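You operate a simulated robot arm through the tools that you are given. There is no shell and no other tool. Be economical: measure what you need, move in short steps, check, and stop when the job is done.

You run a simulated robot arm. Do the job below in one go: nothing can be reset, and whatever is moved stays where it is left.

Task
Put things in order on the top of the lacquered table. At the end: the ink dropper stands where the green ribbon tin stood; the blue wool duster stands where the ink dropper stood; the beige sanding block stands where the blue wool duster stood; the green ribbon tin is on the gold brass dish; whatever was shut is shut again. Leave all else as you found it, and nothing knocked over.

Only the result counts: the job must be done as asked and must still hold three seconds after the hand-in. Knocking over, shifting, dropping, spilling or breaking anything else fails it.

Robot
A 6-joint arm with a two-finger parallel gripper, fixed in place. Base frame: the origin is at the foot of the arm, x ahead of it, y to its left, z up; the work surface is at about z = 720. Lengths are in mm, angles in degrees, forces in N, time in s.
With the tool pointing down near the work surface it reaches from about 260 to 660 mm from the base axis. Its first joint turns from -66.0 to 66.0 degrees. Payload 2.9 kg.
The TCP is the grasp point between the finger pads, 30 mm short of the fingertips. In the tool frame z runs along the fingers and y along their closing line. The gripper opens to 110 mm. The fingers are 20 mm wide and 10 mm thick; the gripper's body (48 by 112 mm) begins 55 mm behind the TCP.
Orientation is told as [roll, pitch, yaw] about the base's x, y, z axes, in that order, counted from this pose: with the fingers straight down and closing along the base's y, the tool's x points along the base's -x, its y along +y and its z along -z.

Tools
- The arm moves only by the tool apply_moves. Its argument "series" is one flat list of numbers, 7 for each row, row after row: the opening, from 0 (shut) to 1 (fully open), then the shift along the tool's x, y, z in mm, then the turn, a rotation vector about the tool's x, y, z in degrees. In form: [fingers, dx, dy, dz, rx, ry, rz, fingers, dx, dy, dz, rx, ry, rz, ...]. A call has 1 to 12 rows; each row shifts and turns the commanded pose from where the row before left it, along the tool's axes as they then stand. Rows are played at 5 a second. More than 50 mm and 8.6 degrees between two rows, or a gripper value outside its range, and nothing of the call is played. A pose out of reach is approached as far as the arm can. The call stops where the force on the tool passes 40 N (or 10 N more than at its start, if that is more) or the arm is blocked; 0.2 s more then pass. The fingers move at their own pace (about 108 mm/s each) and stop on an object; they squeeze with about 41 N. The grip force told is the motor's: it shows also when the fingers shut on nothing. Time passes only in rows, and 0.2 s behind the last, so rows that do not move let the fingers close. It gives the time, the measured TCP pose, the force on the tool (base axes), the opening and the grip force at its end, in the units of the frame above (readings bear some noise).
- Cameras (640 x 400 px; columns grow to the right, rows downward): "scene" is fixed at [76.8, 434.7, 1374.5]; the picture's right is [-0.76, -0.65, 0.00], its down [-0.42, 0.49, -0.76] and it looks along [0.50, -0.58, -0.65] (base axes); focal length 338 px, centre (320, 200). "wrist" rides on the gripper at [-36, 0, -57] in the tool frame; the picture's right is [0.00, -1.00, 0.00], its down [0.97, 0.00, -0.24] and it looks along [0.24, 0.00, 0.97] (tool axes); focal length 218 px, centre (320, 200).
- get_image(camera): a new picture of that camera. The clock stands still meanwhile.
- locate(camera, pixels): for up to 12 pixels [column, row] of the newest picture of that camera ("zoom" is the newest enlarged one), the place [x, y, z] in the base frame of the surface seen there, good to about 2 mm. The clock stands still meanwhile.
- zoom(camera, box): a new picture of the part [left, top, right, bottom] of that camera's present view, enlarged. The clock stands still meanwhile.
- finish_job(): hands the job in; it is judged then, once.

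Go step by step. Measure first, check grasps and placings, and put right what went wrong. The budget is 80 turns and 54 pictures, counting those below and the enlarged ones. Unless the task says otherwise, let go and move clear before handing in, and close with one line.

The tools are called after "Request:" as a command line: name --argument value ..., lists and objects as JSON in quotes. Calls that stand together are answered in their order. apply_moves: Moves the arm, as the interface text tells. Its arguments: {"type":"object","properties":{"series":{"type":"array"}},"required":["series"]} The other tools are called the same way: get_image (camera) takes a picture; locate (camera, pixels) gives the place of the surface under pixels of a picture; zoom (camera, box) takes an enlarged picture of a part of a camera's view; finish_job () hands the job in.

At the start:

```text
clock: 0.0
eef_pos: [449.4, 133.4, 966.1]
orientation: [-0.1, 0.0, 0.1]
ft_force: [-0.3, 0.7, 0.0]
finger_gap: 110.2
finger_force: 0.1
```

scene: 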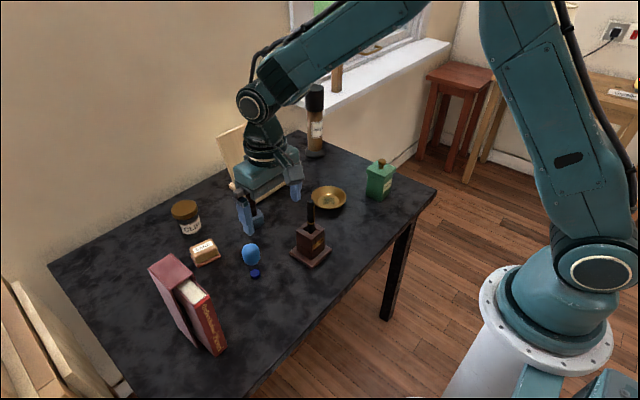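
wrist: 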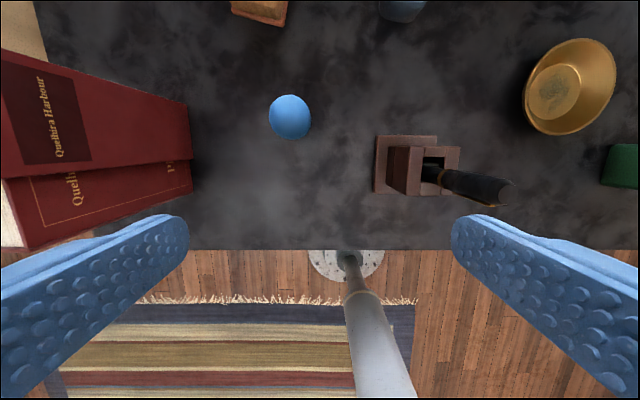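

The first pictures show the table with a book, sanding block, blue duster, a dropper in a box-like stand(?), a dish and a green tin. I'll zoom in to identify things.

Request:
zoom --camera "scene" --box '[140, 180, 300, 280]'

Request:
zoom --camera "scene" --box '[260, 140, 420, 280]'

Request:
zoom --camera "scene" --box '[210, 60, 370, 200]'

```text
4.00 times, centred on (220, 230) of scene
```

zoom: 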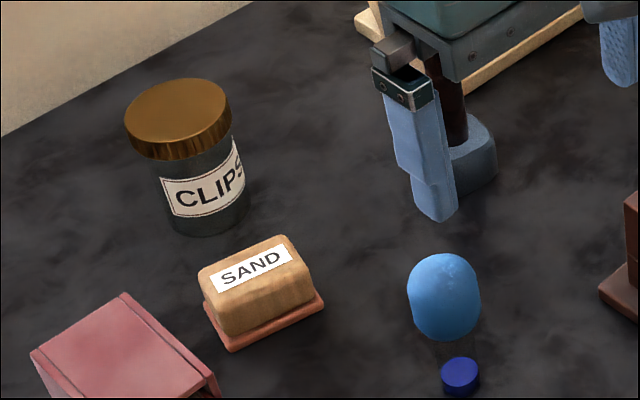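

```text
2.86 times, centred on (340, 210) of scene
```

zoom: 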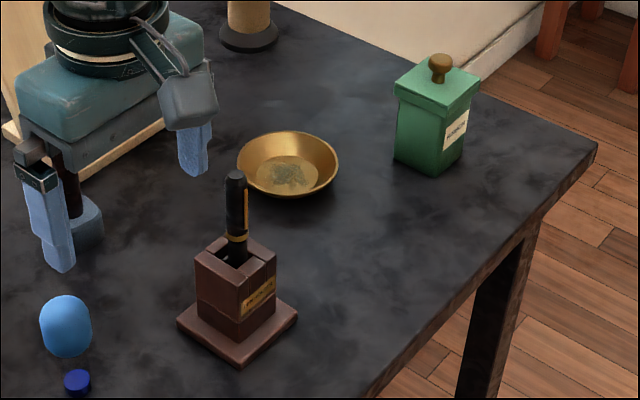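

```text
2.86 times, centred on (290, 130) of scene
```

zoom: 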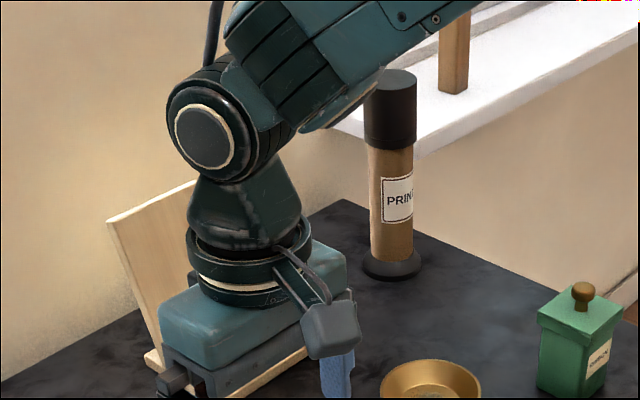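

The arm hides part of the table, including a dark stick on a blue foot behind the gripper. I raise the arm and draw it back, then look again.

Request:
apply_moves --series '[1, 0, 0, -45, 0, 0, 0, 1, 0, 0, -45, 0, 0, 0, 1, 20, -40, -20, 0, 0, 0, 1, 20, -40, 0, 0, 0, 0, 1, 20, -40, 0, 0, 0, 0, 1, 20, -40, 0, 0, 0, 0, 1, 0, -40, 0, 0, 0, 0, 1, 0, -40, 0, 0, 0, 0]'

Request:
get_image --camera "scene"

Request:
get_image --camera "wrist"

```text
clock: 1.8
eef_pos: [370.8, -106.7, 1076.3]
orientation: [-0.1, 0.1, 0.1]
ft_force: [0.6, -0.9, 0.1]
finger_gap: 110.2
finger_force: 0.1
```

```text
48 pictures are left
```

scene: 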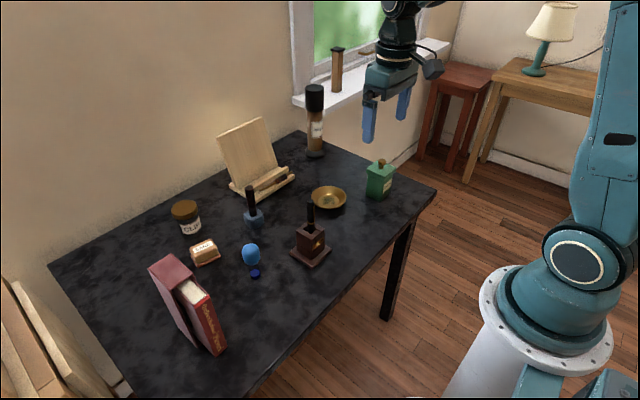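

```text
47 pictures are left
```

wrist: 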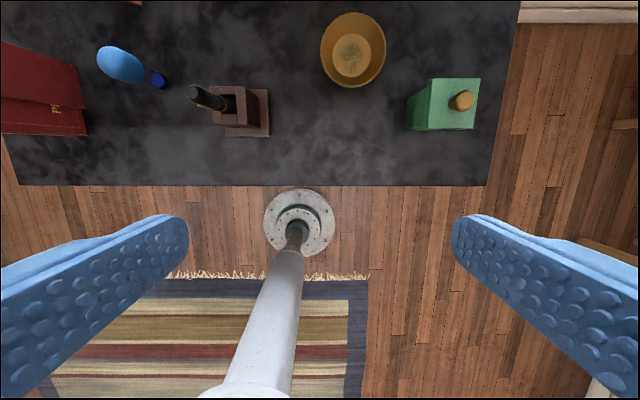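

Request:
zoom --camera "scene" --box '[170, 170, 290, 285]'

Request:
zoom --camera "scene" --box '[280, 140, 410, 280]'

```text
3.48 times, centred on (230, 228) of scene
```

zoom: 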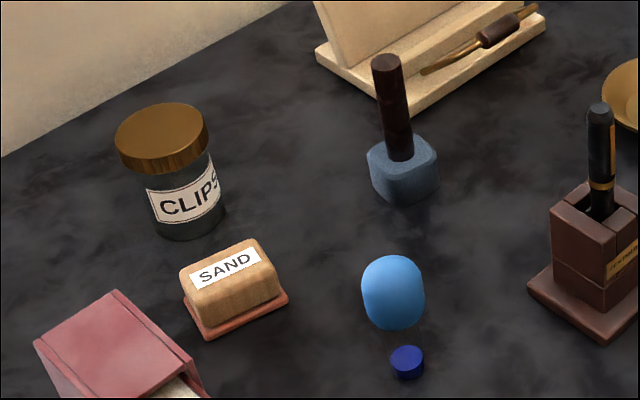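

```text
2.86 times, centred on (345, 210) of scene
```

zoom: 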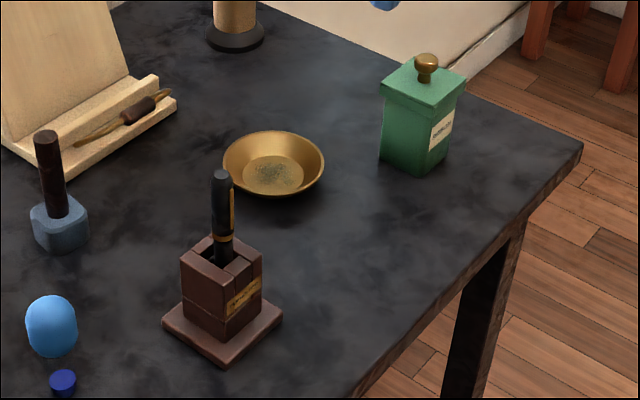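

The duster is the blue block with a dark handle at (250,215). The ink dropper is the blue bulb with a clear barrel and ink foot at (251,258). Now I measure.

Request:
locate --camera "zoom" --pixels '[[427, 62], [398, 78], [440, 96], [420, 62], [466, 76], [384, 95], [420, 108], [418, 174], [382, 156], [449, 150], [275, 175], [275, 132]]'

Request:
locate --camera "scene" --pixels '[[251, 245], [250, 256], [255, 273], [255, 277], [253, 267], [250, 187], [252, 212], [253, 228], [204, 248], [205, 266], [192, 248], [216, 252]]'

Request:
locate --camera "wrist" --pixels '[[461, 100], [434, 84], [478, 80], [432, 128], [474, 128], [407, 103], [120, 65], [157, 80], [150, 77], [353, 13], [353, 87], [352, 55]]'

```text
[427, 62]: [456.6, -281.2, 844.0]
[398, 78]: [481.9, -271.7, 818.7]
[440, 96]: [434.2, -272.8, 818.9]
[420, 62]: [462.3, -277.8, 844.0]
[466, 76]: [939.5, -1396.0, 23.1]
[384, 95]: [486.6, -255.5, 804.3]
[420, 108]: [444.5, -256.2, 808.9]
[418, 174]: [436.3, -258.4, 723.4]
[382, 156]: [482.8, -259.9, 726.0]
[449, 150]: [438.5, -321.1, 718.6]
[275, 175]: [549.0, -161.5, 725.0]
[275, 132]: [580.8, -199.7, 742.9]
```

```text
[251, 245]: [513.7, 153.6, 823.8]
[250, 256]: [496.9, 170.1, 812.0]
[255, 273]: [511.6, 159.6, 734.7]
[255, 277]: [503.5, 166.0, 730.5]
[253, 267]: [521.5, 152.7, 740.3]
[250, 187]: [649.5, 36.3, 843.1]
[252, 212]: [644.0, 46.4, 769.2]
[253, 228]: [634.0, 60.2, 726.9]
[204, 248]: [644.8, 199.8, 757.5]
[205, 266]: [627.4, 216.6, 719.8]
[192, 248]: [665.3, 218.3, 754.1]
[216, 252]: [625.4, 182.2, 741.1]
```

```text
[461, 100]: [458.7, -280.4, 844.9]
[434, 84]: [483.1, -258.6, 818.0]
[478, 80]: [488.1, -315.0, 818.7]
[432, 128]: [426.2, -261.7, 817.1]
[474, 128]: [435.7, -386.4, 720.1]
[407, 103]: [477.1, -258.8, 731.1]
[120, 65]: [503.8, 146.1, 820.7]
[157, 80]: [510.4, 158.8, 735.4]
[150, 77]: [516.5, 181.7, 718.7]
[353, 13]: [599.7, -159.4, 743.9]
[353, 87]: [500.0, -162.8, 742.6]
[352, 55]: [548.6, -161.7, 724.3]
```

The tin stands near (458,-285) with its lid top at z 818. The dish is at (550,-161), the dropper near (510,155), the duster near (645,46) and the sanding block near (645,200). I go above the tin for a close view.

Request:
apply_moves --series '[1, -17.4, -35.6, 26, 0, 0, 0, 1, -17.4, -35.6, 26, 0, 0, 0, 1, -17.4, -35.6, 26, 0, 0, 0, 1, -17.4, -35.6, 26, 0, 0, 0, 1, -17.4, -35.6, 26, 0, 0, 0]'

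Request:
get_image --camera "wrist"

```text
clock: 3.0
eef_pos: [456.0, -286.5, 947.6]
orientation: [0.0, 0.0, 0.1]
ft_force: [-0.6, 0.3, 0.6]
finger_gap: 110.0
finger_force: 0.1
```

```text
44 pictures are left
```

wrist: 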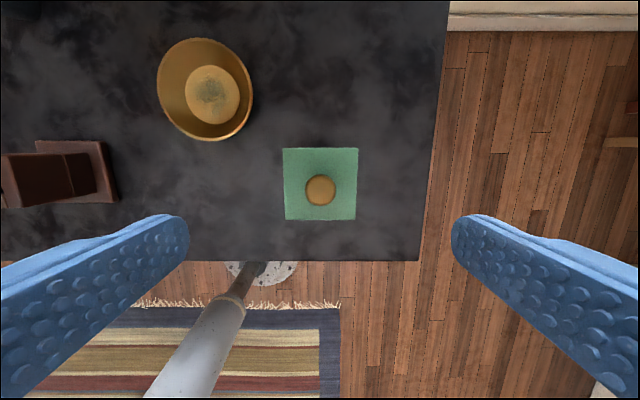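

The lid is seen square-on at (283-358,148-220), almost aligned with the axes. I measure its corners and the dish from here.

Request:
locate --camera "wrist" --pixels '[[285, 150], [356, 150], [287, 217], [354, 217], [320, 190], [183, 67], [238, 98], [210, 69], [211, 121], [158, 80], [252, 102], [205, 139]]'

Request:
zoom --camera "scene" --box '[355, 150, 405, 210]'

```text
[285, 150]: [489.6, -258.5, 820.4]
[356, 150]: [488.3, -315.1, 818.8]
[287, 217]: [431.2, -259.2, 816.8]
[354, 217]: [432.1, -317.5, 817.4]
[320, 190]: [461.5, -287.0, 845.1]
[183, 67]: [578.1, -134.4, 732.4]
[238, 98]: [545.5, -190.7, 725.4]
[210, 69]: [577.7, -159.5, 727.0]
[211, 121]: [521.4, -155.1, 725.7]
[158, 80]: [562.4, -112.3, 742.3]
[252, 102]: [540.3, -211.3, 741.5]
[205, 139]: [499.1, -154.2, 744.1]
```

```text
6.67 times, centred on (380, 180) of scene
```

zoom: 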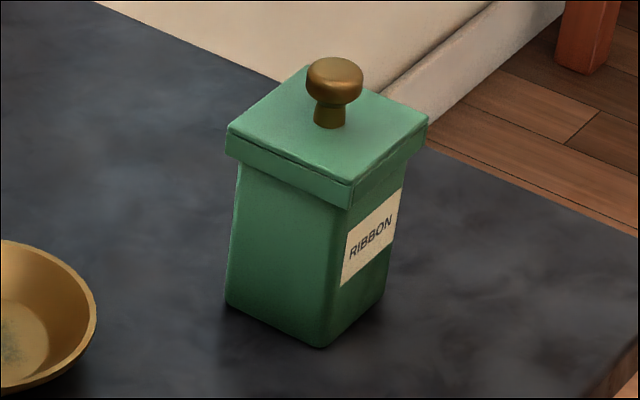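

The lid (60 mm) overhangs the body (about 52 mm), so I will grip the body below it with the fingers tilted 60° and coming from the base side. The lid then can't be pulled off. I back off and tilt first.

Request:
apply_moves --series '[1, 46, 0, 0, 0, 0, 0, 1, 46, 0, 0, 0, 0, 0, 1, 0, 0, 0, 0, -7.5, 0, 1, 0, 0, 0, 0, -7.5, 0, 1, 0, 0, 0, 0, -7.5, 0, 1, 0, 0, 0, 0, -7.5, 0, 1, 0, 0, 0, 0, -7.5, 0, 1, 0, 0, 0, 0, -7.5, 0, 1, 0, 0, 0, 0, -7.5, 0, 1, 0, 0, 0, 0, -7.5, 0]'

Request:
get_image --camera "wrist"

```text
clock: 5.2
eef_pos: [368.7, -283.5, 946.2]
orientation: [-0.3, -60.1, 0.2]
ft_force: [0.6, 0.0, 0.1]
finger_gap: 109.9
finger_force: 0.1
out of reach, approached as far as the arm can: row 10
```

```text
42 pictures are left
```

wrist: 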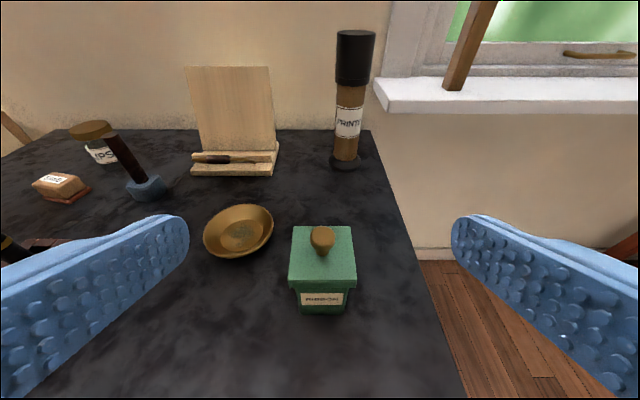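

The tilt is reached, just at the edge of what the arm can do there. I move forward a little, then lower to the pre-grasp pose with the fingers still short of the lid.

Request:
apply_moves --series '[1, -15.5, 0, 26.8, 0, 0, 0, 1, 42, 0, 24.3, 0, 0, 0, 1, 42, 0, 24.3, 0, 0, 0, 1, 42, 0, 24.3, 0, 0, 0]'

Request:
get_image --camera "wrist"

```text
clock: 6.2
eef_pos: [399.1, -283.0, 800.2]
orientation: [-0.2, -60.1, 0.2]
ft_force: [0.9, -0.2, -0.8]
finger_gap: 110.1
finger_force: 0.1
```

```text
41 pictures are left
```

wrist: 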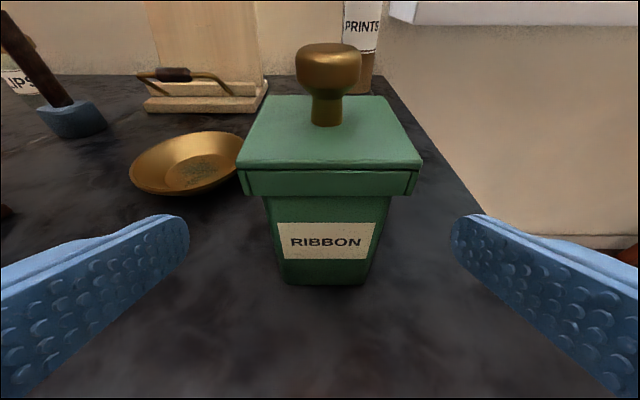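

The lid and body are clearly seen from the front. I measure the sides for centring and for the lid's lower edge.

Request:
locate --camera "wrist" --pixels '[[243, 183], [414, 183], [265, 210], [385, 210], [285, 275], [365, 275], [325, 283], [328, 190], [325, 200]]'

```text
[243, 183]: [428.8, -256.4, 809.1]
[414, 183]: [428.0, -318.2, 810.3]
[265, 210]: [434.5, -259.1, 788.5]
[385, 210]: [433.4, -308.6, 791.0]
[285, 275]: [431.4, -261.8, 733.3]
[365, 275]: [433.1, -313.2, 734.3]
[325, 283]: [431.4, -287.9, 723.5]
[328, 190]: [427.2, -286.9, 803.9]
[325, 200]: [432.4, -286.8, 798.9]
```

The body spans y -261 to -313 with its front face at x 433 and the lid's lower edge near z 802. I slide in under the lid and close.

Request:
apply_moves --series '[1, -0.3, -4, 20, 0, 0, 0, 1, -0.3, 0, 20, 0, 0, 0, 1, 0, 0, 20.5, 0, 0, 0, 0.4, 0, 0, 0, 0, 0, 0, 0.4, 0, 0, 0, 0, 0, 0, 0.4, 0, 0, 0, 0, 0, 0, 0.4, 0, 0, 0, 0, 0, 0]'

Request:
get_image --camera "wrist"

```text
clock: 7.8
eef_pos: [454.1, -287.0, 770.8]
orientation: [-0.1, -60.0, 0.3]
ft_force: [1.0, -0.1, -0.7]
finger_gap: 55.7
finger_force: 40.9
```

```text
40 pictures are left
```

wrist: 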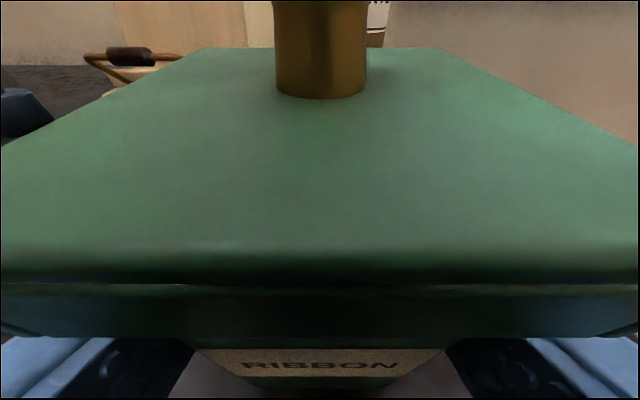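

The gap of 55.7 mm at full grip force says the body is held below the lid. I lift 50 mm and carry it over the dish.

Request:
apply_moves --series '[0.4, -17.3, 0, -10, 0, 0, 0, 0.4, -26, 0, -15, 0, 0, 0, 0.4, -11.4, 31.4, 19.7, 0, 0, 0, 0.4, -11.4, 31.4, 19.7, 0, 0, 0, 0.4, -11.4, 31.4, 19.7, 0, 0, 0, 0.4, -11.4, 31.4, 19.7, 0, 0, 0, 0.4, 0, 0, 0, 0, 0, 0]'

Request:
zoom --camera "scene" --box '[260, 110, 400, 250]'

```text
clock: 9.4
eef_pos: [544.5, -161.5, 821.9]
orientation: [-0.3, -60.1, 0.2]
ft_force: [-0.2, 0.2, -1.1]
finger_gap: 55.7
finger_force: 40.9
```

```text
2.86 times, centred on (330, 180) of scene
```

zoom: 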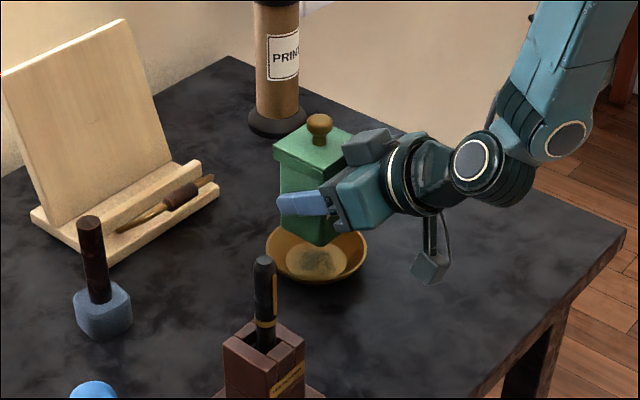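

The tin hangs shut over the dish. I check where its knob and lid are now.

Request:
locate --camera "zoom" --pixels '[[318, 118], [320, 122], [307, 127], [354, 136], [275, 152], [318, 180], [320, 245]]'

```text
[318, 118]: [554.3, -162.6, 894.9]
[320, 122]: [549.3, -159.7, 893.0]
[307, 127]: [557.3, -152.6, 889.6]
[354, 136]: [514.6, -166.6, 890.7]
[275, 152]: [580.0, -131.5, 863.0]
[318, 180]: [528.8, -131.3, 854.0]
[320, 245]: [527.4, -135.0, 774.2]
```

The knob is at about (552,-161), so the tin is within 2 mm of the dish centre. I lower it most of the way.

Request:
apply_moves --series '[0.4, 16, 0, 8.35, 0, 0, 0, 0.4, 16, 0, 8.35, 0, 0, 0, 0.4, 1.73, 0, 1, 0, 0, 0, 0.4, 0, 0, 0, 0, 0, 0]'

Request:
zoom --camera "scene" --box '[290, 130, 370, 230]'

```text
clock: 10.4
eef_pos: [543.5, -160.3, 783.2]
orientation: [-0.1, -60.1, 0.2]
ft_force: [-2.0, 5.7, 9.7]
finger_gap: 55.7
finger_force: 40.9
```

```text
4.00 times, centred on (330, 180) of scene
```

zoom: 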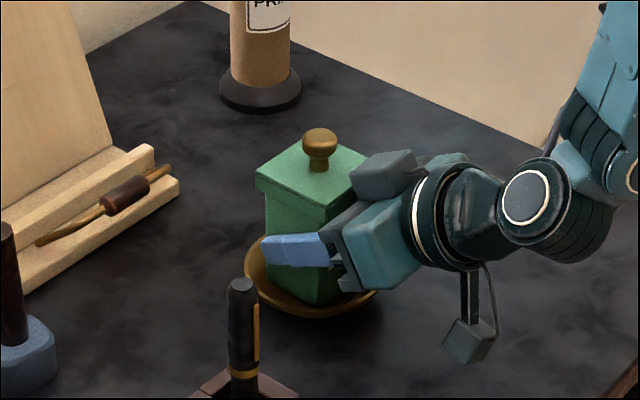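

It touches the dish's flank (Fz 9.7, Fy +5.7), so it sits slightly too far to -y. I shift +2 in y and lower in small steps.

Request:
apply_moves --series '[0.4, 0, 2.5, 0, 0, 0, 0, 0.4, 1.73, 0, 1, 0, 0, 0, 0.4, 0, 0, 0, 0, 0, 0]'

```text
clock: 11.2
eef_pos: [543.4, -160.3, 782.7]
orientation: [-0.5, -60.4, 0.4]
ft_force: [-5.6, -6.2, 24.1]
finger_gap: 55.7
finger_force: 40.6
```

Fy has flipped to -6 and Fz is 24, so the tin is bedding on the flank with its four corners. I ease back to balance the side forces.

Request:
apply_moves --series '[0.4, -0.1, -1.2, -1.8, 0, 0, 0, 0.4, 0, 0, 0, 0, 0, 0, 0.4, 0, 0, 0, 0, 0, 0]'

Request:
zoom --camera "scene" --box '[290, 130, 370, 230]'

```text
clock: 12.0
eef_pos: [541.6, -160.4, 783.7]
orientation: [-0.1, -60.1, 0.1]
ft_force: [9.2, -1.6, 17.4]
finger_gap: 55.6
finger_force: 41.4
```

```text
4.00 times, centred on (330, 180) of scene
```

zoom: 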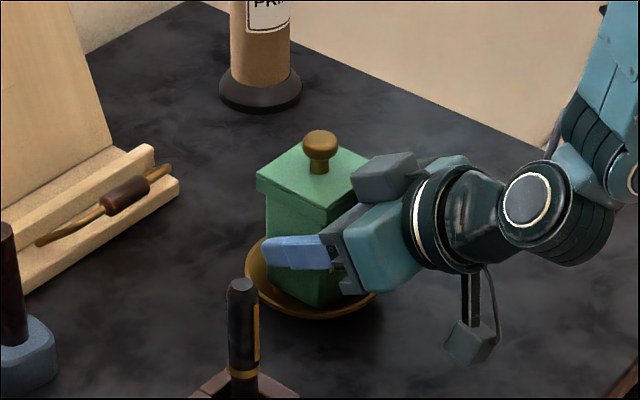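

Fx is now +9, so I add +0.7 in x and open gently.

Request:
apply_moves --series '[0.4, -0.35, 0, 0.6, 0, 0, 0, 0.4, 0, 0, 0, 0, 0, 0, 0.53, 0, 0, 0, 0, 0, 0, 0.6, 0, 0, 0, 0, 0, 0, 0.7, 0, 0, 0, 0, 0, 0]'

Request:
zoom --camera "scene" --box '[290, 130, 370, 230]'

```text
clock: 13.2
eef_pos: [540.2, -159.7, 783.0]
orientation: [-0.3, -59.9, 0.2]
ft_force: [-0.5, 0.3, 0.3]
finger_gap: 76.8
finger_force: 0.1
```

```text
4.00 times, centred on (330, 180) of scene
```

zoom: 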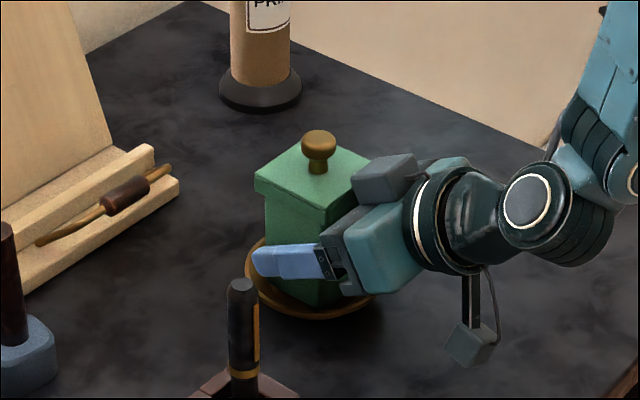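

The tin stays put upright and shut. I withdraw along the fingers, then rise.

Request:
apply_moves --series '[0.75, 0, 0, -25, 0, 0, 0, 0.75, 0, 0, -35, 0, 0, 0, 0.75, 0, 0, -40, 0, 0, 0, 0.75, -38, 0, -22, 0, 0, 0, 0.75, -38, 0, -22, 0, 0, 0, 0.75, -38, 0, -22, 0, 0, 0]'

Request:
apply_moves --series '[1, 0, 0, 0, 0, 7.5, 0, 1, 0, 0, 0, 0, 7.5, 0, 1, 0, 0, 0, 0, 7.5, 0, 1, 0, 0, 0, 0, 7.5, 0, 1, 0, 0, 0, 0, 7.5, 0, 1, 0, 0, 0, 0, 7.5, 0, 1, 0, 0, 0, 0, 7.5, 0, 1, 0, 0, 0, 0, 7.5, 0]'

Request:
get_image --camera "scene"

Request:
get_image --camera "wrist"

```text
clock: 14.6
eef_pos: [454.1, -159.7, 963.6]
orientation: [-0.1, -60.1, 0.1]
ft_force: [0.8, -0.1, -0.2]
finger_gap: 82.4
finger_force: 0.0
```

```text
clock: 16.4
eef_pos: [454.9, -159.6, 964.2]
orientation: [-0.1, 0.1, 0.0]
ft_force: [0.3, 0.6, -0.6]
finger_gap: 109.9
finger_force: 0.0
```

```text
35 pictures are left
```

scene: 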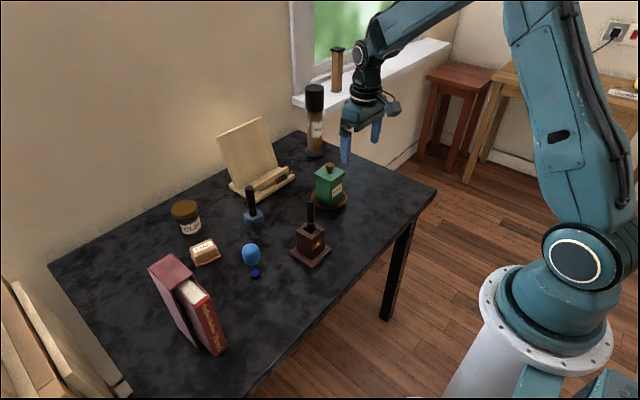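

```text
34 pictures are left
```

wrist: 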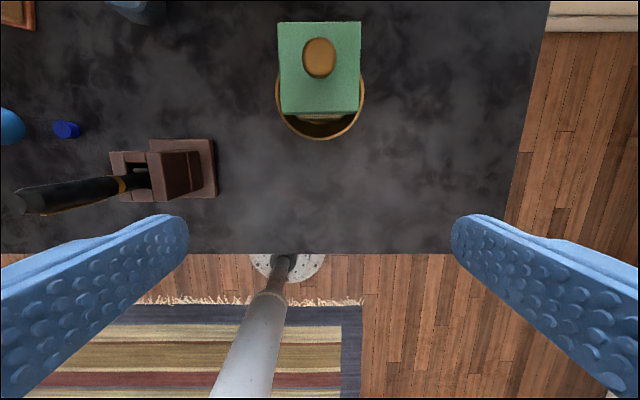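

The tin sits in the dish. Next the dropper: I move to its near side and look at it obliquely.

Request:
apply_moves --series '[1, 12, 45, 0, 0, 0, 0, 1, 12, 45, 0, 0, 0, 0, 1, 12, 45, 0, 0, 0, 0, 1, 12, 45, 0, 0, 0, 0, 1, 12, 45, 0, 0, 0, 0, 1, 12, 45, 0, 0, 0, 0, 1, 0, 45, 0, 0, 0, 0]'

Request:
apply_moves --series '[1, 0, 0, 20, 0, -7.5, 0, 1, 0, 0, 20, 0, -7.5, 0, 1, 0, 0, 20, 0, -7.5, 0, 1, 0, 0, 0, 0, -7.5, 0, 1, 0, 0, 0, 0, -7.5, 0, 1, 0, 0, 0, 0, -7.5, 0, 1, 0, 0, 0, 0, -7.5, 0, 1, 0, 0, 0, 0, -7.5, 0]'

Request:
get_image --camera "wrist"

```text
clock: 18.0
eef_pos: [381.8, 154.7, 962.3]
orientation: [-0.1, 0.0, 0.0]
ft_force: [0.3, -0.1, 0.2]
finger_gap: 109.8
finger_force: 0.0
```

```text
clock: 19.8
eef_pos: [390.9, 156.5, 904.9]
orientation: [-0.2, -60.1, 0.3]
ft_force: [0.2, -1.0, 0.6]
finger_gap: 110.1
finger_force: 0.1
```

```text
33 pictures are left
```

wrist: 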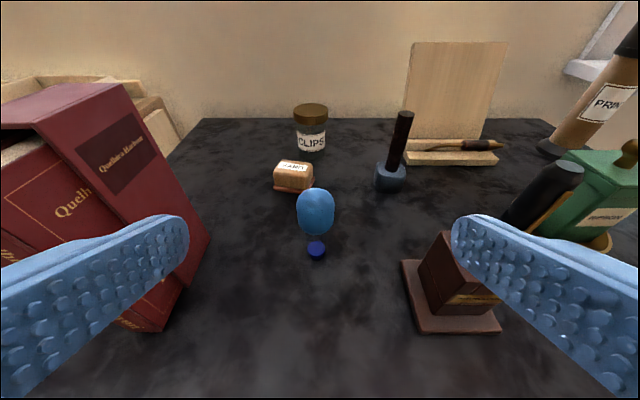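

The dropper's bulb is at (315,212) and its ink foot at (316,250). The book and pen stand are on either side, so I measure those clearances.

Request:
zoom --camera "wrist" --box '[275, 180, 357, 270]'

Request:
locate --camera "wrist" --pixels '[[208, 240], [160, 325], [122, 85], [403, 262], [436, 236], [500, 330], [415, 330], [560, 170], [300, 212], [333, 212], [316, 190], [316, 250]]'

```text
4.44 times, centred on (316, 225) of wrist
```

zoom: 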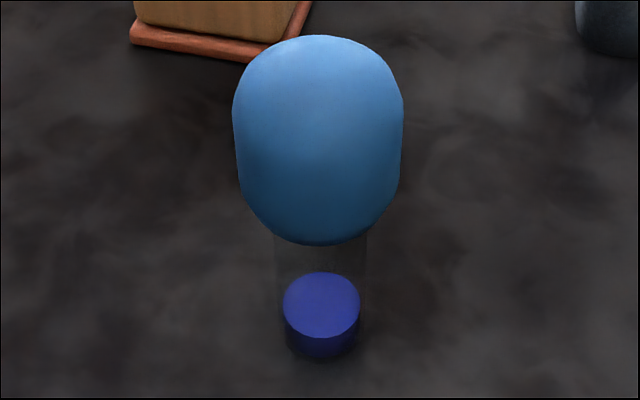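

```text
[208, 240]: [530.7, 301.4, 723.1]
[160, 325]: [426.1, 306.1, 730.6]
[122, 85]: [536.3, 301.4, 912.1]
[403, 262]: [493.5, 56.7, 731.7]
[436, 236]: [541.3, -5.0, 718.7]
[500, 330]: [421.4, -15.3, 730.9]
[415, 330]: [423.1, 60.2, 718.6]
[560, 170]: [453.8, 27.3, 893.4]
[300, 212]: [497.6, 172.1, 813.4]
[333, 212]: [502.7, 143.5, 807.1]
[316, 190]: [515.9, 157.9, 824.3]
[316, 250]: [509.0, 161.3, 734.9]
```

The zoom shows faint glass about 93 px wide between x=275 and 368, narrower than the bulb. I measure axis, bulb underside and glass.

Request:
locate --camera "zoom" --pixels '[[321, 300], [285, 300], [357, 300], [321, 272], [321, 353], [318, 240], [318, 225], [237, 150], [400, 150], [318, 40], [280, 260], [362, 260]]'

```text
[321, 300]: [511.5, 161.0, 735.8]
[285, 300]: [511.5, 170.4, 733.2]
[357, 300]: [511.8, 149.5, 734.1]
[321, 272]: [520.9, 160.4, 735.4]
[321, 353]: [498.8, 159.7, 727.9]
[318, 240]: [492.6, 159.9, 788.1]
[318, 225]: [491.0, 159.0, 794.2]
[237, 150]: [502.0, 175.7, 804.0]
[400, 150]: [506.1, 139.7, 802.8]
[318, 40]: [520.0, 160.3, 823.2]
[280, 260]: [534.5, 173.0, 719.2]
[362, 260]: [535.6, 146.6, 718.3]
```

The axis is at about (510,159), with glass of roughly 12 mm radius from z 720 to 783 and a bulb of radius 19 above it. I'll grip the glass below the bulb with the same tilted approach, not squeezing the bulb. Pre-grasp first.

Request:
apply_moves --series '[0.65, 22.6, 0.8, 25.5, 0, 0, 0, 0.65, 22.6, 0.8, 25.5, 0, 0, 0, 0.65, 22.6, 0.8, 25.5, 0, 0, 0, 0.65, 0, 0, 0, 0, 0, 0]'

Request:
get_image --camera "wrist"

```text
clock: 20.8
eef_pos: [422.1, 155.9, 807.4]
orientation: [-0.2, -60.1, 0.2]
ft_force: [0.1, -0.9, -0.5]
finger_gap: 71.3
finger_force: 0.1
```

```text
31 pictures are left
```

wrist: 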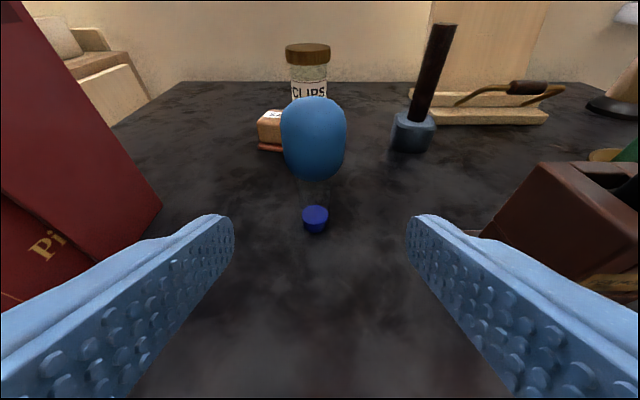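

The ink foot at (315,217) is about 3 mm to the left of centre, consistent with y 159. I slide forward with +3 mm in y.

Request:
apply_moves --series '[0.65, 0, 3, 30, 0, 0, 0, 0.65, 0, 0, 30, 0, 0, 0, 0.65, 0, 0, 25, 0, 0, 0, 0.65, 0, 0, 15, 0, 0, 0, 0.65, 0, 0, 0, 0, 0, 0]'

Request:
get_image --camera "wrist"

Request:
zoom --camera "scene" --box '[200, 200, 320, 290]'

```text
clock: 22.0
eef_pos: [508.7, 160.7, 756.4]
orientation: [-0.1, -60.0, 0.2]
ft_force: [0.0, -0.3, 0.0]
finger_gap: 71.4
finger_force: 0.1
```

```text
30 pictures are left
```

wrist: 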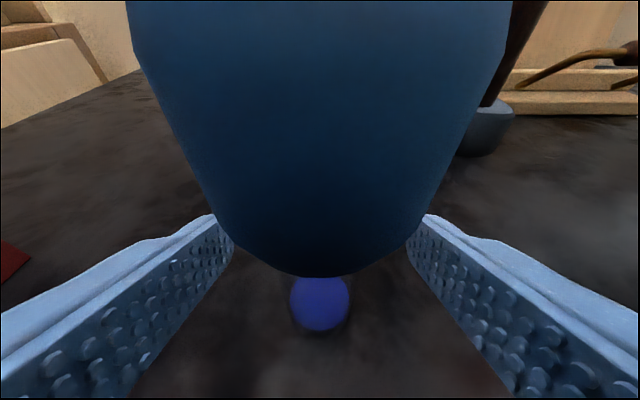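

```text
4.44 times, centred on (260, 245) of scene
```

zoom: 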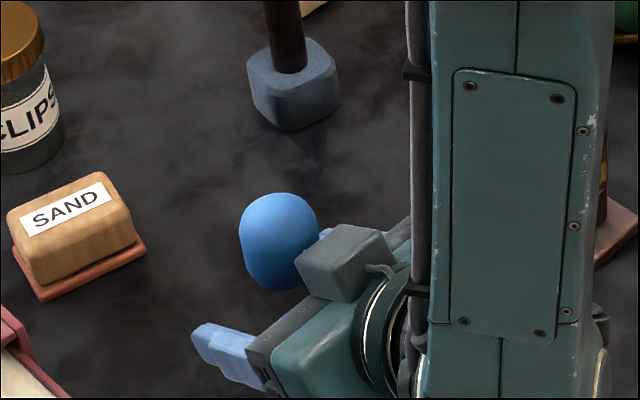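

The ink is centred at column 320 between the fingers and below the bulb. I close gently in stages.

Request:
apply_moves --series '[0.4, 0, 0, 0, 0, 0, 0, 0.28, 0, 0, 0, 0, 0, 0, 0.22, 0, 0, 0, 0, 0, 0, 0.2, 0, 0, 0, 0, 0, 0]'

Request:
get_image --camera "wrist"

```text
clock: 23.0
eef_pos: [507.7, 159.8, 758.4]
orientation: [-0.2, -60.0, 0.2]
ft_force: [0.9, -0.1, 0.1]
finger_gap: 22.9
finger_force: 31.2
```

```text
28 pictures are left
```

wrist: 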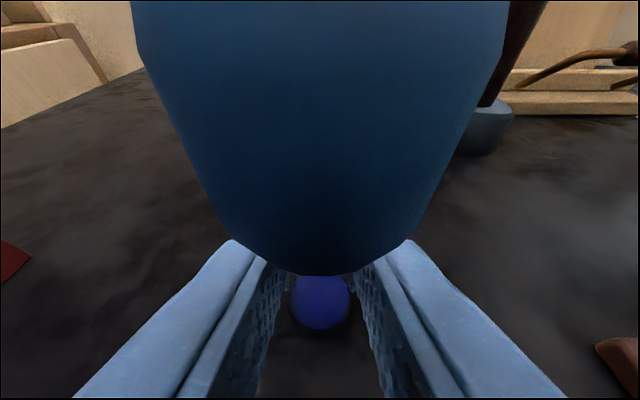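

The glass is held (gap 22.9, 31 N). I lift straight up.

Request:
apply_moves --series '[0.19, -8.66, 0, -5, 0, 0, 0, 0.19, -21.65, 0, -12.5, 0, 0, 0, 0.19, -36, 0, -21, 0, 0, 0, 0.19, -36, 0, -21, 0, 0, 0, 0.19, -36, 0, -21, 0, 0, 0, 0.19, -36, 0, -21, 0, 0, 0, 0.19, 0, 0, 0, 0, 0, 0]'

Request:
get_image --camera "scene"

```text
clock: 24.6
eef_pos: [507.4, 160.5, 959.1]
orientation: [-0.2, -60.0, 0.3]
ft_force: [0.6, 0.4, -0.6]
finger_gap: 22.4
finger_force: 41.7
```

```text
27 pictures are left
```

scene: 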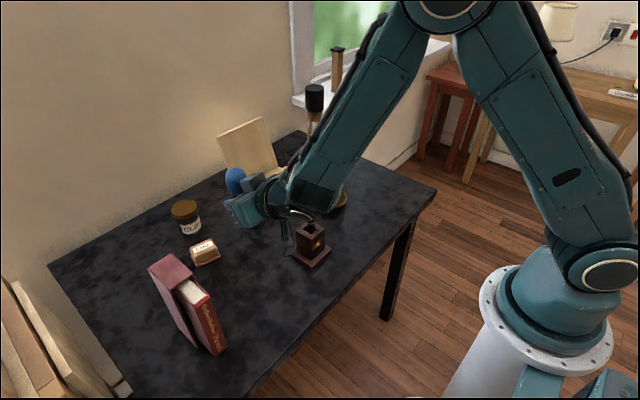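

The dropper is up. I raise it a bit more to clear the pen, then carry it across to the tin's old place.

Request:
apply_moves --series '[0.19, -30.3, 0, -17.5, 0, 0, 0, 0.19, 2.5, -44.75, -4.3, 0, 0, 0, 0.19, 2.5, -44.75, -4.3, 0, 0, 0, 0.19, 2.5, -44.75, -4.3, 0, 0, 0, 0.19, 2.5, -44.75, -4.3, 0, 0, 0, 0.19, 2.5, -44.75, -4.3, 0, 0, 0, 0.19, 2.5, -44.75, -4.3, 0, 0, 0, 0.19, 2.5, -44.75, -4.3, 0, 0, 0, 0.19, 2.5, -44.75, -4.3, 0, 0, 0, 0.19, 2.5, -44.75, -4.3, 0, 0, 0, 0.19, 2.5, -44.75, -4.3, 0, 0, 0, 0.19, 0, 0, 0, 0, 0, 0]'

Request:
get_image --camera "scene"

```text
clock: 27.2
eef_pos: [458.6, -289.2, 995.7]
orientation: [-0.3, -60.0, 0.3]
ft_force: [0.4, -0.1, 0.4]
finger_gap: 22.4
finger_force: 40.9
```

```text
26 pictures are left
```

scene: 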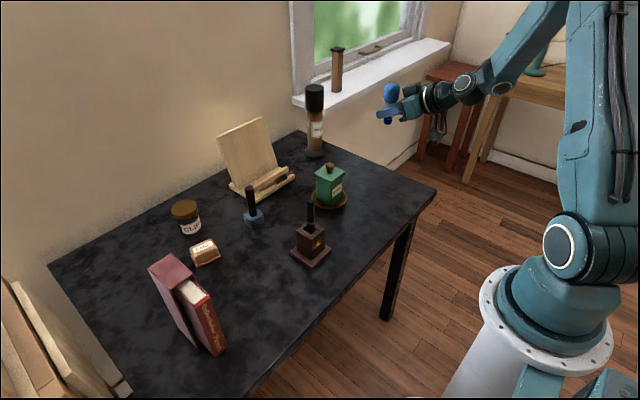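

Everything else is unmoved and the dropper is upright. I lower to about 12 mm above the table.

Request:
apply_moves --series '[0.19, 39, 2, 21.7, 0, 0, 0, 0.19, 39, 0, 22.5, 0, 0, 0, 0.19, 39, 0, 22.5, 0, 0, 0, 0.19, 39, 0, 22.5, 0, 0, 0, 0.19, 39, 0, 22.5, 0, 0, 0, 0.19, 0, 0, 0, 0, 0, 0]'

Request:
zoom --camera "scene" --box '[330, 140, 430, 220]'

```text
clock: 28.6
eef_pos: [457.0, -285.9, 769.2]
orientation: [-0.1, -60.0, 0.2]
ft_force: [0.3, 0.6, -0.5]
finger_gap: 22.4
finger_force: 40.6
```

```text
5.00 times, centred on (380, 180) of scene
```

zoom: 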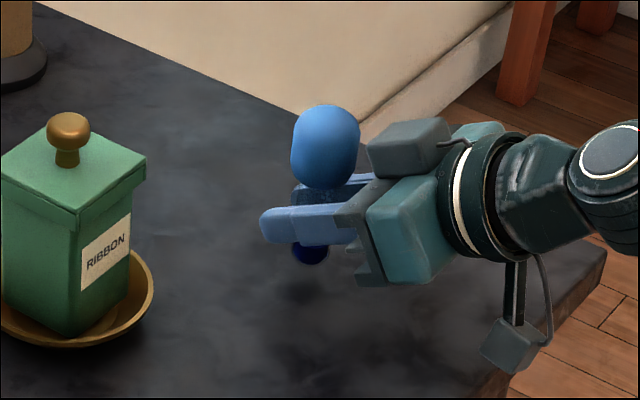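

It is about 11 mm above the table. I lower the last bit slowly.

Request:
apply_moves --series '[0.19, 6.9, -0.5, 4, 0, 0, 0, 0.19, 1.73, 0, 1, 0, 0, 0, 0.19, 0.87, 0, 0.5, 0, 0, 0, 0.19, 0, 0, 0, 0, 0, 0]'

```text
clock: 29.6
eef_pos: [457.8, -286.6, 757.7]
orientation: [-0.2, -60.0, 0.1]
ft_force: [-0.6, 0.4, -1.2]
finger_gap: 22.6
finger_force: 41.1
```

Request:
apply_moves --series '[0.19, 0.87, 0, 0.5, 0, 0, 0, 0.19, 0, 0, 0, 0, 0, 0]'

```text
clock: 30.2
eef_pos: [457.2, -285.9, 757.6]
orientation: [-0.2, -60.0, 0.2]
ft_force: [-0.1, 0.3, -0.2]
finger_gap: 22.5
finger_force: 40.4
```

No contact yet. I lower a further 0.8 mm at a time.

Request:
apply_moves --series '[0.19, 0.7, 0, 0.4, 0, 0, 0, 0.19, 0, 0, 0, 0, 0, 0]'

Request:
apply_moves --series '[0.19, 0.7, 0, 0.4, 0, 0, 0, 0.19, 0, 0, 0, 0, 0, 0]'

```text
clock: 30.8
eef_pos: [458.6, -285.4, 757.3]
orientation: [-0.1, -60.1, 0.2]
ft_force: [-3.2, 1.3, 5.9]
finger_gap: 22.3
finger_force: 40.9
```

```text
clock: 31.4
eef_pos: [458.1, -286.5, 757.6]
orientation: [-0.2, -60.2, 0.2]
ft_force: [-5.7, 3.9, 18.5]
finger_gap: 22.5
finger_force: 41.1
```

The foot is on the table (Fz 18). I ease up 0.8 mm and open.

Request:
apply_moves --series '[0.19, -0.7, 0, -0.4, 0, 0, 0, 0.19, 0, 0, 0, 0, 0, 0, 0.24, 0, 0, 0, 0, 0, 0, 0.35, 0, 0, 0, 0, 0, 0, 0.6, 0, 0, 0, 0, 0, 0, 0.6, 0, 0, 0, 0, 0, 0]'

Request:
get_image --camera "wrist"

```text
clock: 32.8
eef_pos: [457.6, -286.9, 757.9]
orientation: [-0.2, -60.0, 0.2]
ft_force: [0.1, 0.0, -0.6]
finger_gap: 65.8
finger_force: 0.0
```

```text
24 pictures are left
```

wrist: 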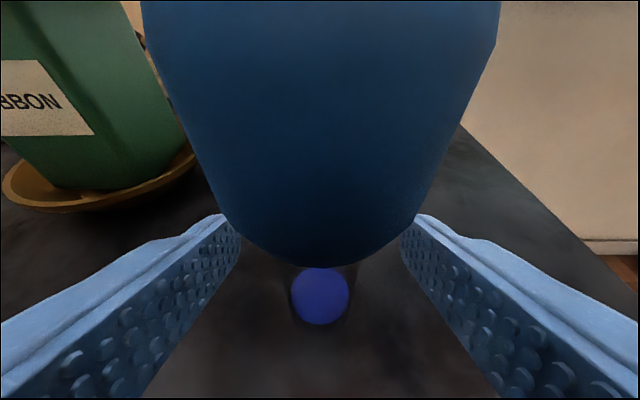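

The dropper stands free. I withdraw along the fingers and rise.

Request:
apply_moves --series '[0.65, 0, 0, -15, 0, 0, 0, 0.65, 0, 0, -25, 0, 0, 0, 0.65, 0, 0, -25, 0, 0, 0, 0.65, -38, 0, -22, 0, 0, 0, 0.65, -38, 0, -22, 0, 0, 0, 0.65, -38, 0, -22, 0, 0, 0, 0.65, -38, 0, -22, 0, 0, 0]'

Request:
get_image --camera "scene"

```text
clock: 34.4
eef_pos: [402.1, -287.6, 964.1]
orientation: [-0.1, -60.0, 0.2]
ft_force: [-0.1, -0.8, -0.1]
finger_gap: 71.8
finger_force: 0.0
```

```text
23 pictures are left
```

scene: 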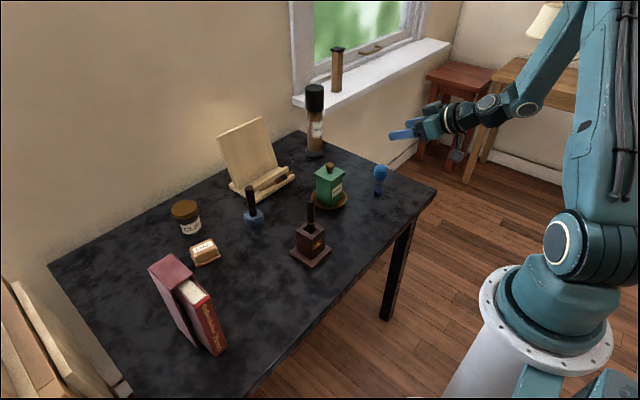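

The dropper stands in the tin's old place. With the tilt kept, I cross over high towards the duster.

Request:
apply_moves --series '[0.65, -26, 0, -15, 0, 0, 0, 0.65, 0, 46.5, 0, 0, 0, 0, 0.65, 0, 46.5, 0, 0, 0, 0, 0.65, 0, 46.5, 0, 0, 0, 0, 0.65, 0, 46.5, 0, 0, 0, 0, 0.65, 0, 46.5, 0, 0, 0, 0, 0.65, 0, 46.5, 0, 0, 0, 0, 0.65, 0, 46.5, 0, 0, 0, 0, 0.65, -23, 0, 40, 0, 0, 0, 0.65, -23, 0, 40, 0, 0, 0, 0.65, -23, 0, 40, 0, 0, 0]'

Request:
get_image --camera "wrist"

```text
clock: 36.8
eef_pos: [565.4, 33.9, 998.1]
orientation: [-0.2, -60.0, 0.2]
ft_force: [1.0, 0.1, -0.3]
finger_gap: 71.9
finger_force: 0.0
out of reach, approached as far as the arm can: row 5, 6, 7
```

```text
22 pictures are left
```

wrist: 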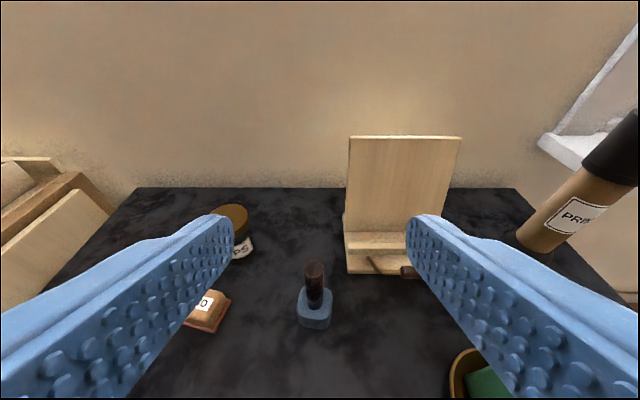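

From here the duster handle is at (315,280), and the bookrest ledge is right behind it at (350,270). I measure these and the sanding block.

Request:
locate --camera "wrist" --pixels '[[315, 265], [305, 280], [325, 280], [315, 300], [299, 307], [330, 309], [315, 328], [348, 272], [380, 272], [348, 245], [371, 262], [403, 270]]'

Request:
zoom --camera "scene" --box '[160, 170, 290, 280]'

```text
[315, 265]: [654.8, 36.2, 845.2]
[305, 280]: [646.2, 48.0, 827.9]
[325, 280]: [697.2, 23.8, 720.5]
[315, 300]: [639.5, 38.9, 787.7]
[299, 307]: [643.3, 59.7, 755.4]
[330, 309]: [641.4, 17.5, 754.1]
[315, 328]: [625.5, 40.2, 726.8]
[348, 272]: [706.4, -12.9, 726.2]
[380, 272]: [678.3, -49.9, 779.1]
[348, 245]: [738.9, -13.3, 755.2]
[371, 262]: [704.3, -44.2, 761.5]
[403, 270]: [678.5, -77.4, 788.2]
```

```text
3.64 times, centred on (225, 225) of scene
```

zoom: 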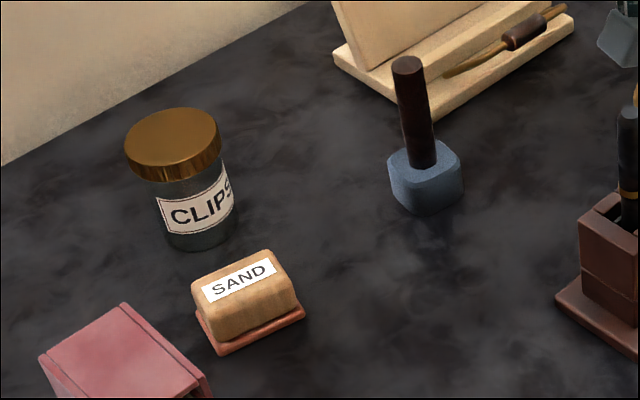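

The handle axis is at about (648,39). The tall pen at (454,27) stands right behind the arm for a 60° approach, so I reduce the tilt to 20° before going down over the handle.

Request:
apply_moves --series '[0.5, 0, 0, 0, 0, 8, 0, 0.5, 0, 0, 0, 0, 8, 0, 0.5, 0, 0, 0, 0, 8, 0, 0.5, 0, 0, 0, 0, 8, 0, 0.5, 0, 0, 0, 0, 8, 0, 0.5, -37.6, 2.5, 13.7, 0, 0, 0, 0.5, -37.6, 2.5, 13.7, 0, 0, 0, 0.5, 13.7, 0, 37.6, 0, 0, 0, 0.5, 13.7, 0, 37.6, 0, 0, 0, 0.5, 10, 0, 27.6, 0, 0, 0, 0.5, 0, 0, 0, 0, 0, 0]'

Request:
get_image --camera "wrist"

```text
clock: 39.2
eef_pos: [644.2, 38.6, 889.1]
orientation: [-0.1, -19.9, 0.1]
ft_force: [0.3, 0.2, -0.8]
finger_gap: 54.8
finger_force: 0.1
```

```text
20 pictures are left
```

wrist: 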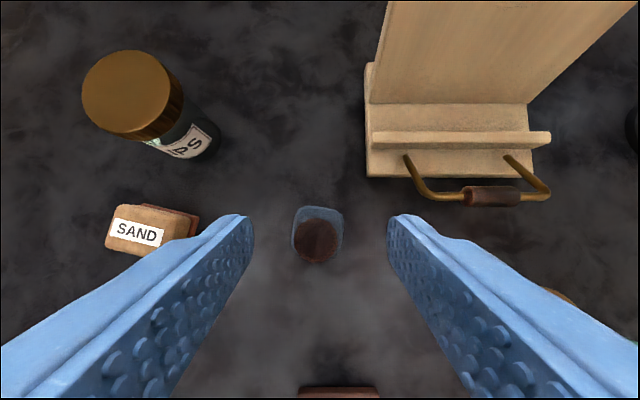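

The reach is fine. The handle top is at (317,240), the sanding block at (150,230), and the brush in the bookrest is well off to the right. I measure precisely.

Request:
locate --camera "wrist" --pixels '[[317, 240], [317, 222], [317, 259], [297, 240], [337, 240], [303, 208], [340, 211], [294, 245], [120, 208], [192, 220], [108, 248], [165, 255]]'

Request:
zoom --camera "wrist" --box '[80, 120, 240, 270]'

```text
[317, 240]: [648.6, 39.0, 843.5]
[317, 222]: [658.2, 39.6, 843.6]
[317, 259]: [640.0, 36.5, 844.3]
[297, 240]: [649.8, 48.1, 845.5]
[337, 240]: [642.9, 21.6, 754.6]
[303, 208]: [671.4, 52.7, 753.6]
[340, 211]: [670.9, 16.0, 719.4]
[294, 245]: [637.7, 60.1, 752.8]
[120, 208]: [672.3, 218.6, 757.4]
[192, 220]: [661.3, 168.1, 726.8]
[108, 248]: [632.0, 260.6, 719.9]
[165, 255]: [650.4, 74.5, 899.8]
```

```text
2.67 times, centred on (160, 195) of wrist
```

zoom: 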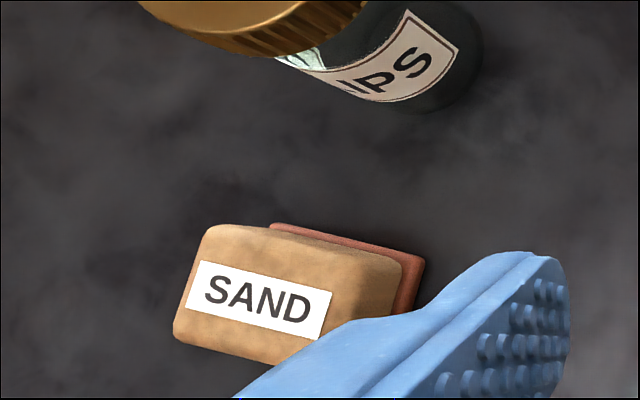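

The handle axis is (649,39) and the block top is at z 754. I go down to z 805 and close.

Request:
apply_moves --series '[0.5, 12, 0.2, 40.3, 0, 0, 0, 0.5, 12, 0, 40.3, 0, 0, 0, 0.5, 0, 0, 0, 0, 0, 0, 0.25, 0, 0, 0, 0, 0, 0, 0.1, 0, 0, 0, 0, 0, 0, 0.1, 0, 0, 0, 0, 0, 0]'

```text
clock: 40.6
eef_pos: [649.1, 38.3, 805.7]
orientation: [-0.1, -20.0, 0.0]
ft_force: [-0.2, 0.8, -0.5]
finger_gap: 21.2
finger_force: 40.8
```

The handle is held (gap 21.2). I lift 60 mm and carry it to the dropper's old place (510,159).

Request:
apply_moves --series '[0.1, -10.2, 0, -28.2, 0, 0, 0, 0.1, -10.2, 0, -28.2, 0, 0, 0, 0.1, 32.7, 30.1, -11.9, 0, 0, 0, 0.1, 32.7, 30.1, -11.9, 0, 0, 0, 0.1, 32.7, 30.1, -11.9, 0, 0, 0, 0.1, 32.7, 30.1, -11.9, 0, 0, 0, 0.1, 0, 0, 0, 0, 0, 0]'

Request:
zoom --camera "scene" --box '[180, 150, 340, 280]'

```text
clock: 42.2
eef_pos: [510.3, 158.5, 865.8]
orientation: [-0.1, -20.0, 0.1]
ft_force: [-0.4, -0.2, -1.7]
finger_gap: 21.3
finger_force: 41.2
```

```text
3.08 times, centred on (260, 215) of scene
```

zoom: 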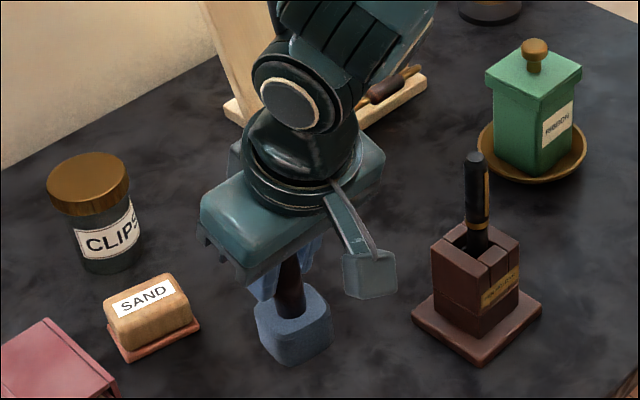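

The duster hangs straight over the spot. I lower it, slowing at the end.

Request:
apply_moves --series '[0.1, 9.75, 0.3, 26.8, 0, 0, 0, 0.1, 9.75, 0, 26.8, 0, 0, 0, 0.1, 0.68, 0, 1.88, 0, 0, 0, 0.1, 0, 0, 0, 0, 0, 0]'

Request:
apply_moves --series '[0.1, 0.34, 0, 0.94, 0, 0, 0, 0.1, 0, 0, 0, 0, 0, 0]'

```text
clock: 43.2
eef_pos: [509.0, 159.1, 804.8]
orientation: [-0.1, -20.1, 0.1]
ft_force: [-2.9, -1.9, 7.4]
finger_gap: 21.3
finger_force: 41.0
```

```text
clock: 43.8
eef_pos: [512.9, 159.3, 806.0]
orientation: [-0.1, -20.1, 0.1]
ft_force: [-7.6, -3.1, 21.6]
finger_gap: 21.3
finger_force: 41.0
```

The duster is on the table (Fz 21). I ease up 1 mm, open, and rise.

Request:
apply_moves --series '[0.1, -0.34, 0, -0.94, 0, 0, 0, 0.1, 0, 0, 0, 0, 0, 0, 0.22, 0, 0, 0, 0, 0, 0, 0.35, 0, 0, 0, 0, 0, 0, 0.5, 0, 0, 0, 0, 0, 0, 0.5, -13.7, 0, -37.6, 0, 0, 0, 0.5, -13.7, 0, -37.6, 0, 0, 0, 0.5, -13.7, 0, -37.6, 0, 0, 0, 0.5, -4, 0, -11, 0, 0, 0]'

Request:
get_image --camera "wrist"

```text
clock: 45.8
eef_pos: [510.9, 159.7, 937.3]
orientation: [-0.2, -20.0, 0.1]
ft_force: [0.2, -0.6, 0.1]
finger_gap: 55.0
finger_force: 0.1
```

```text
17 pictures are left
```

wrist: 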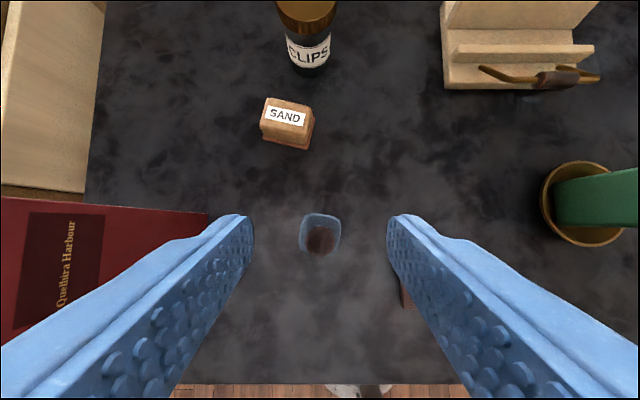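

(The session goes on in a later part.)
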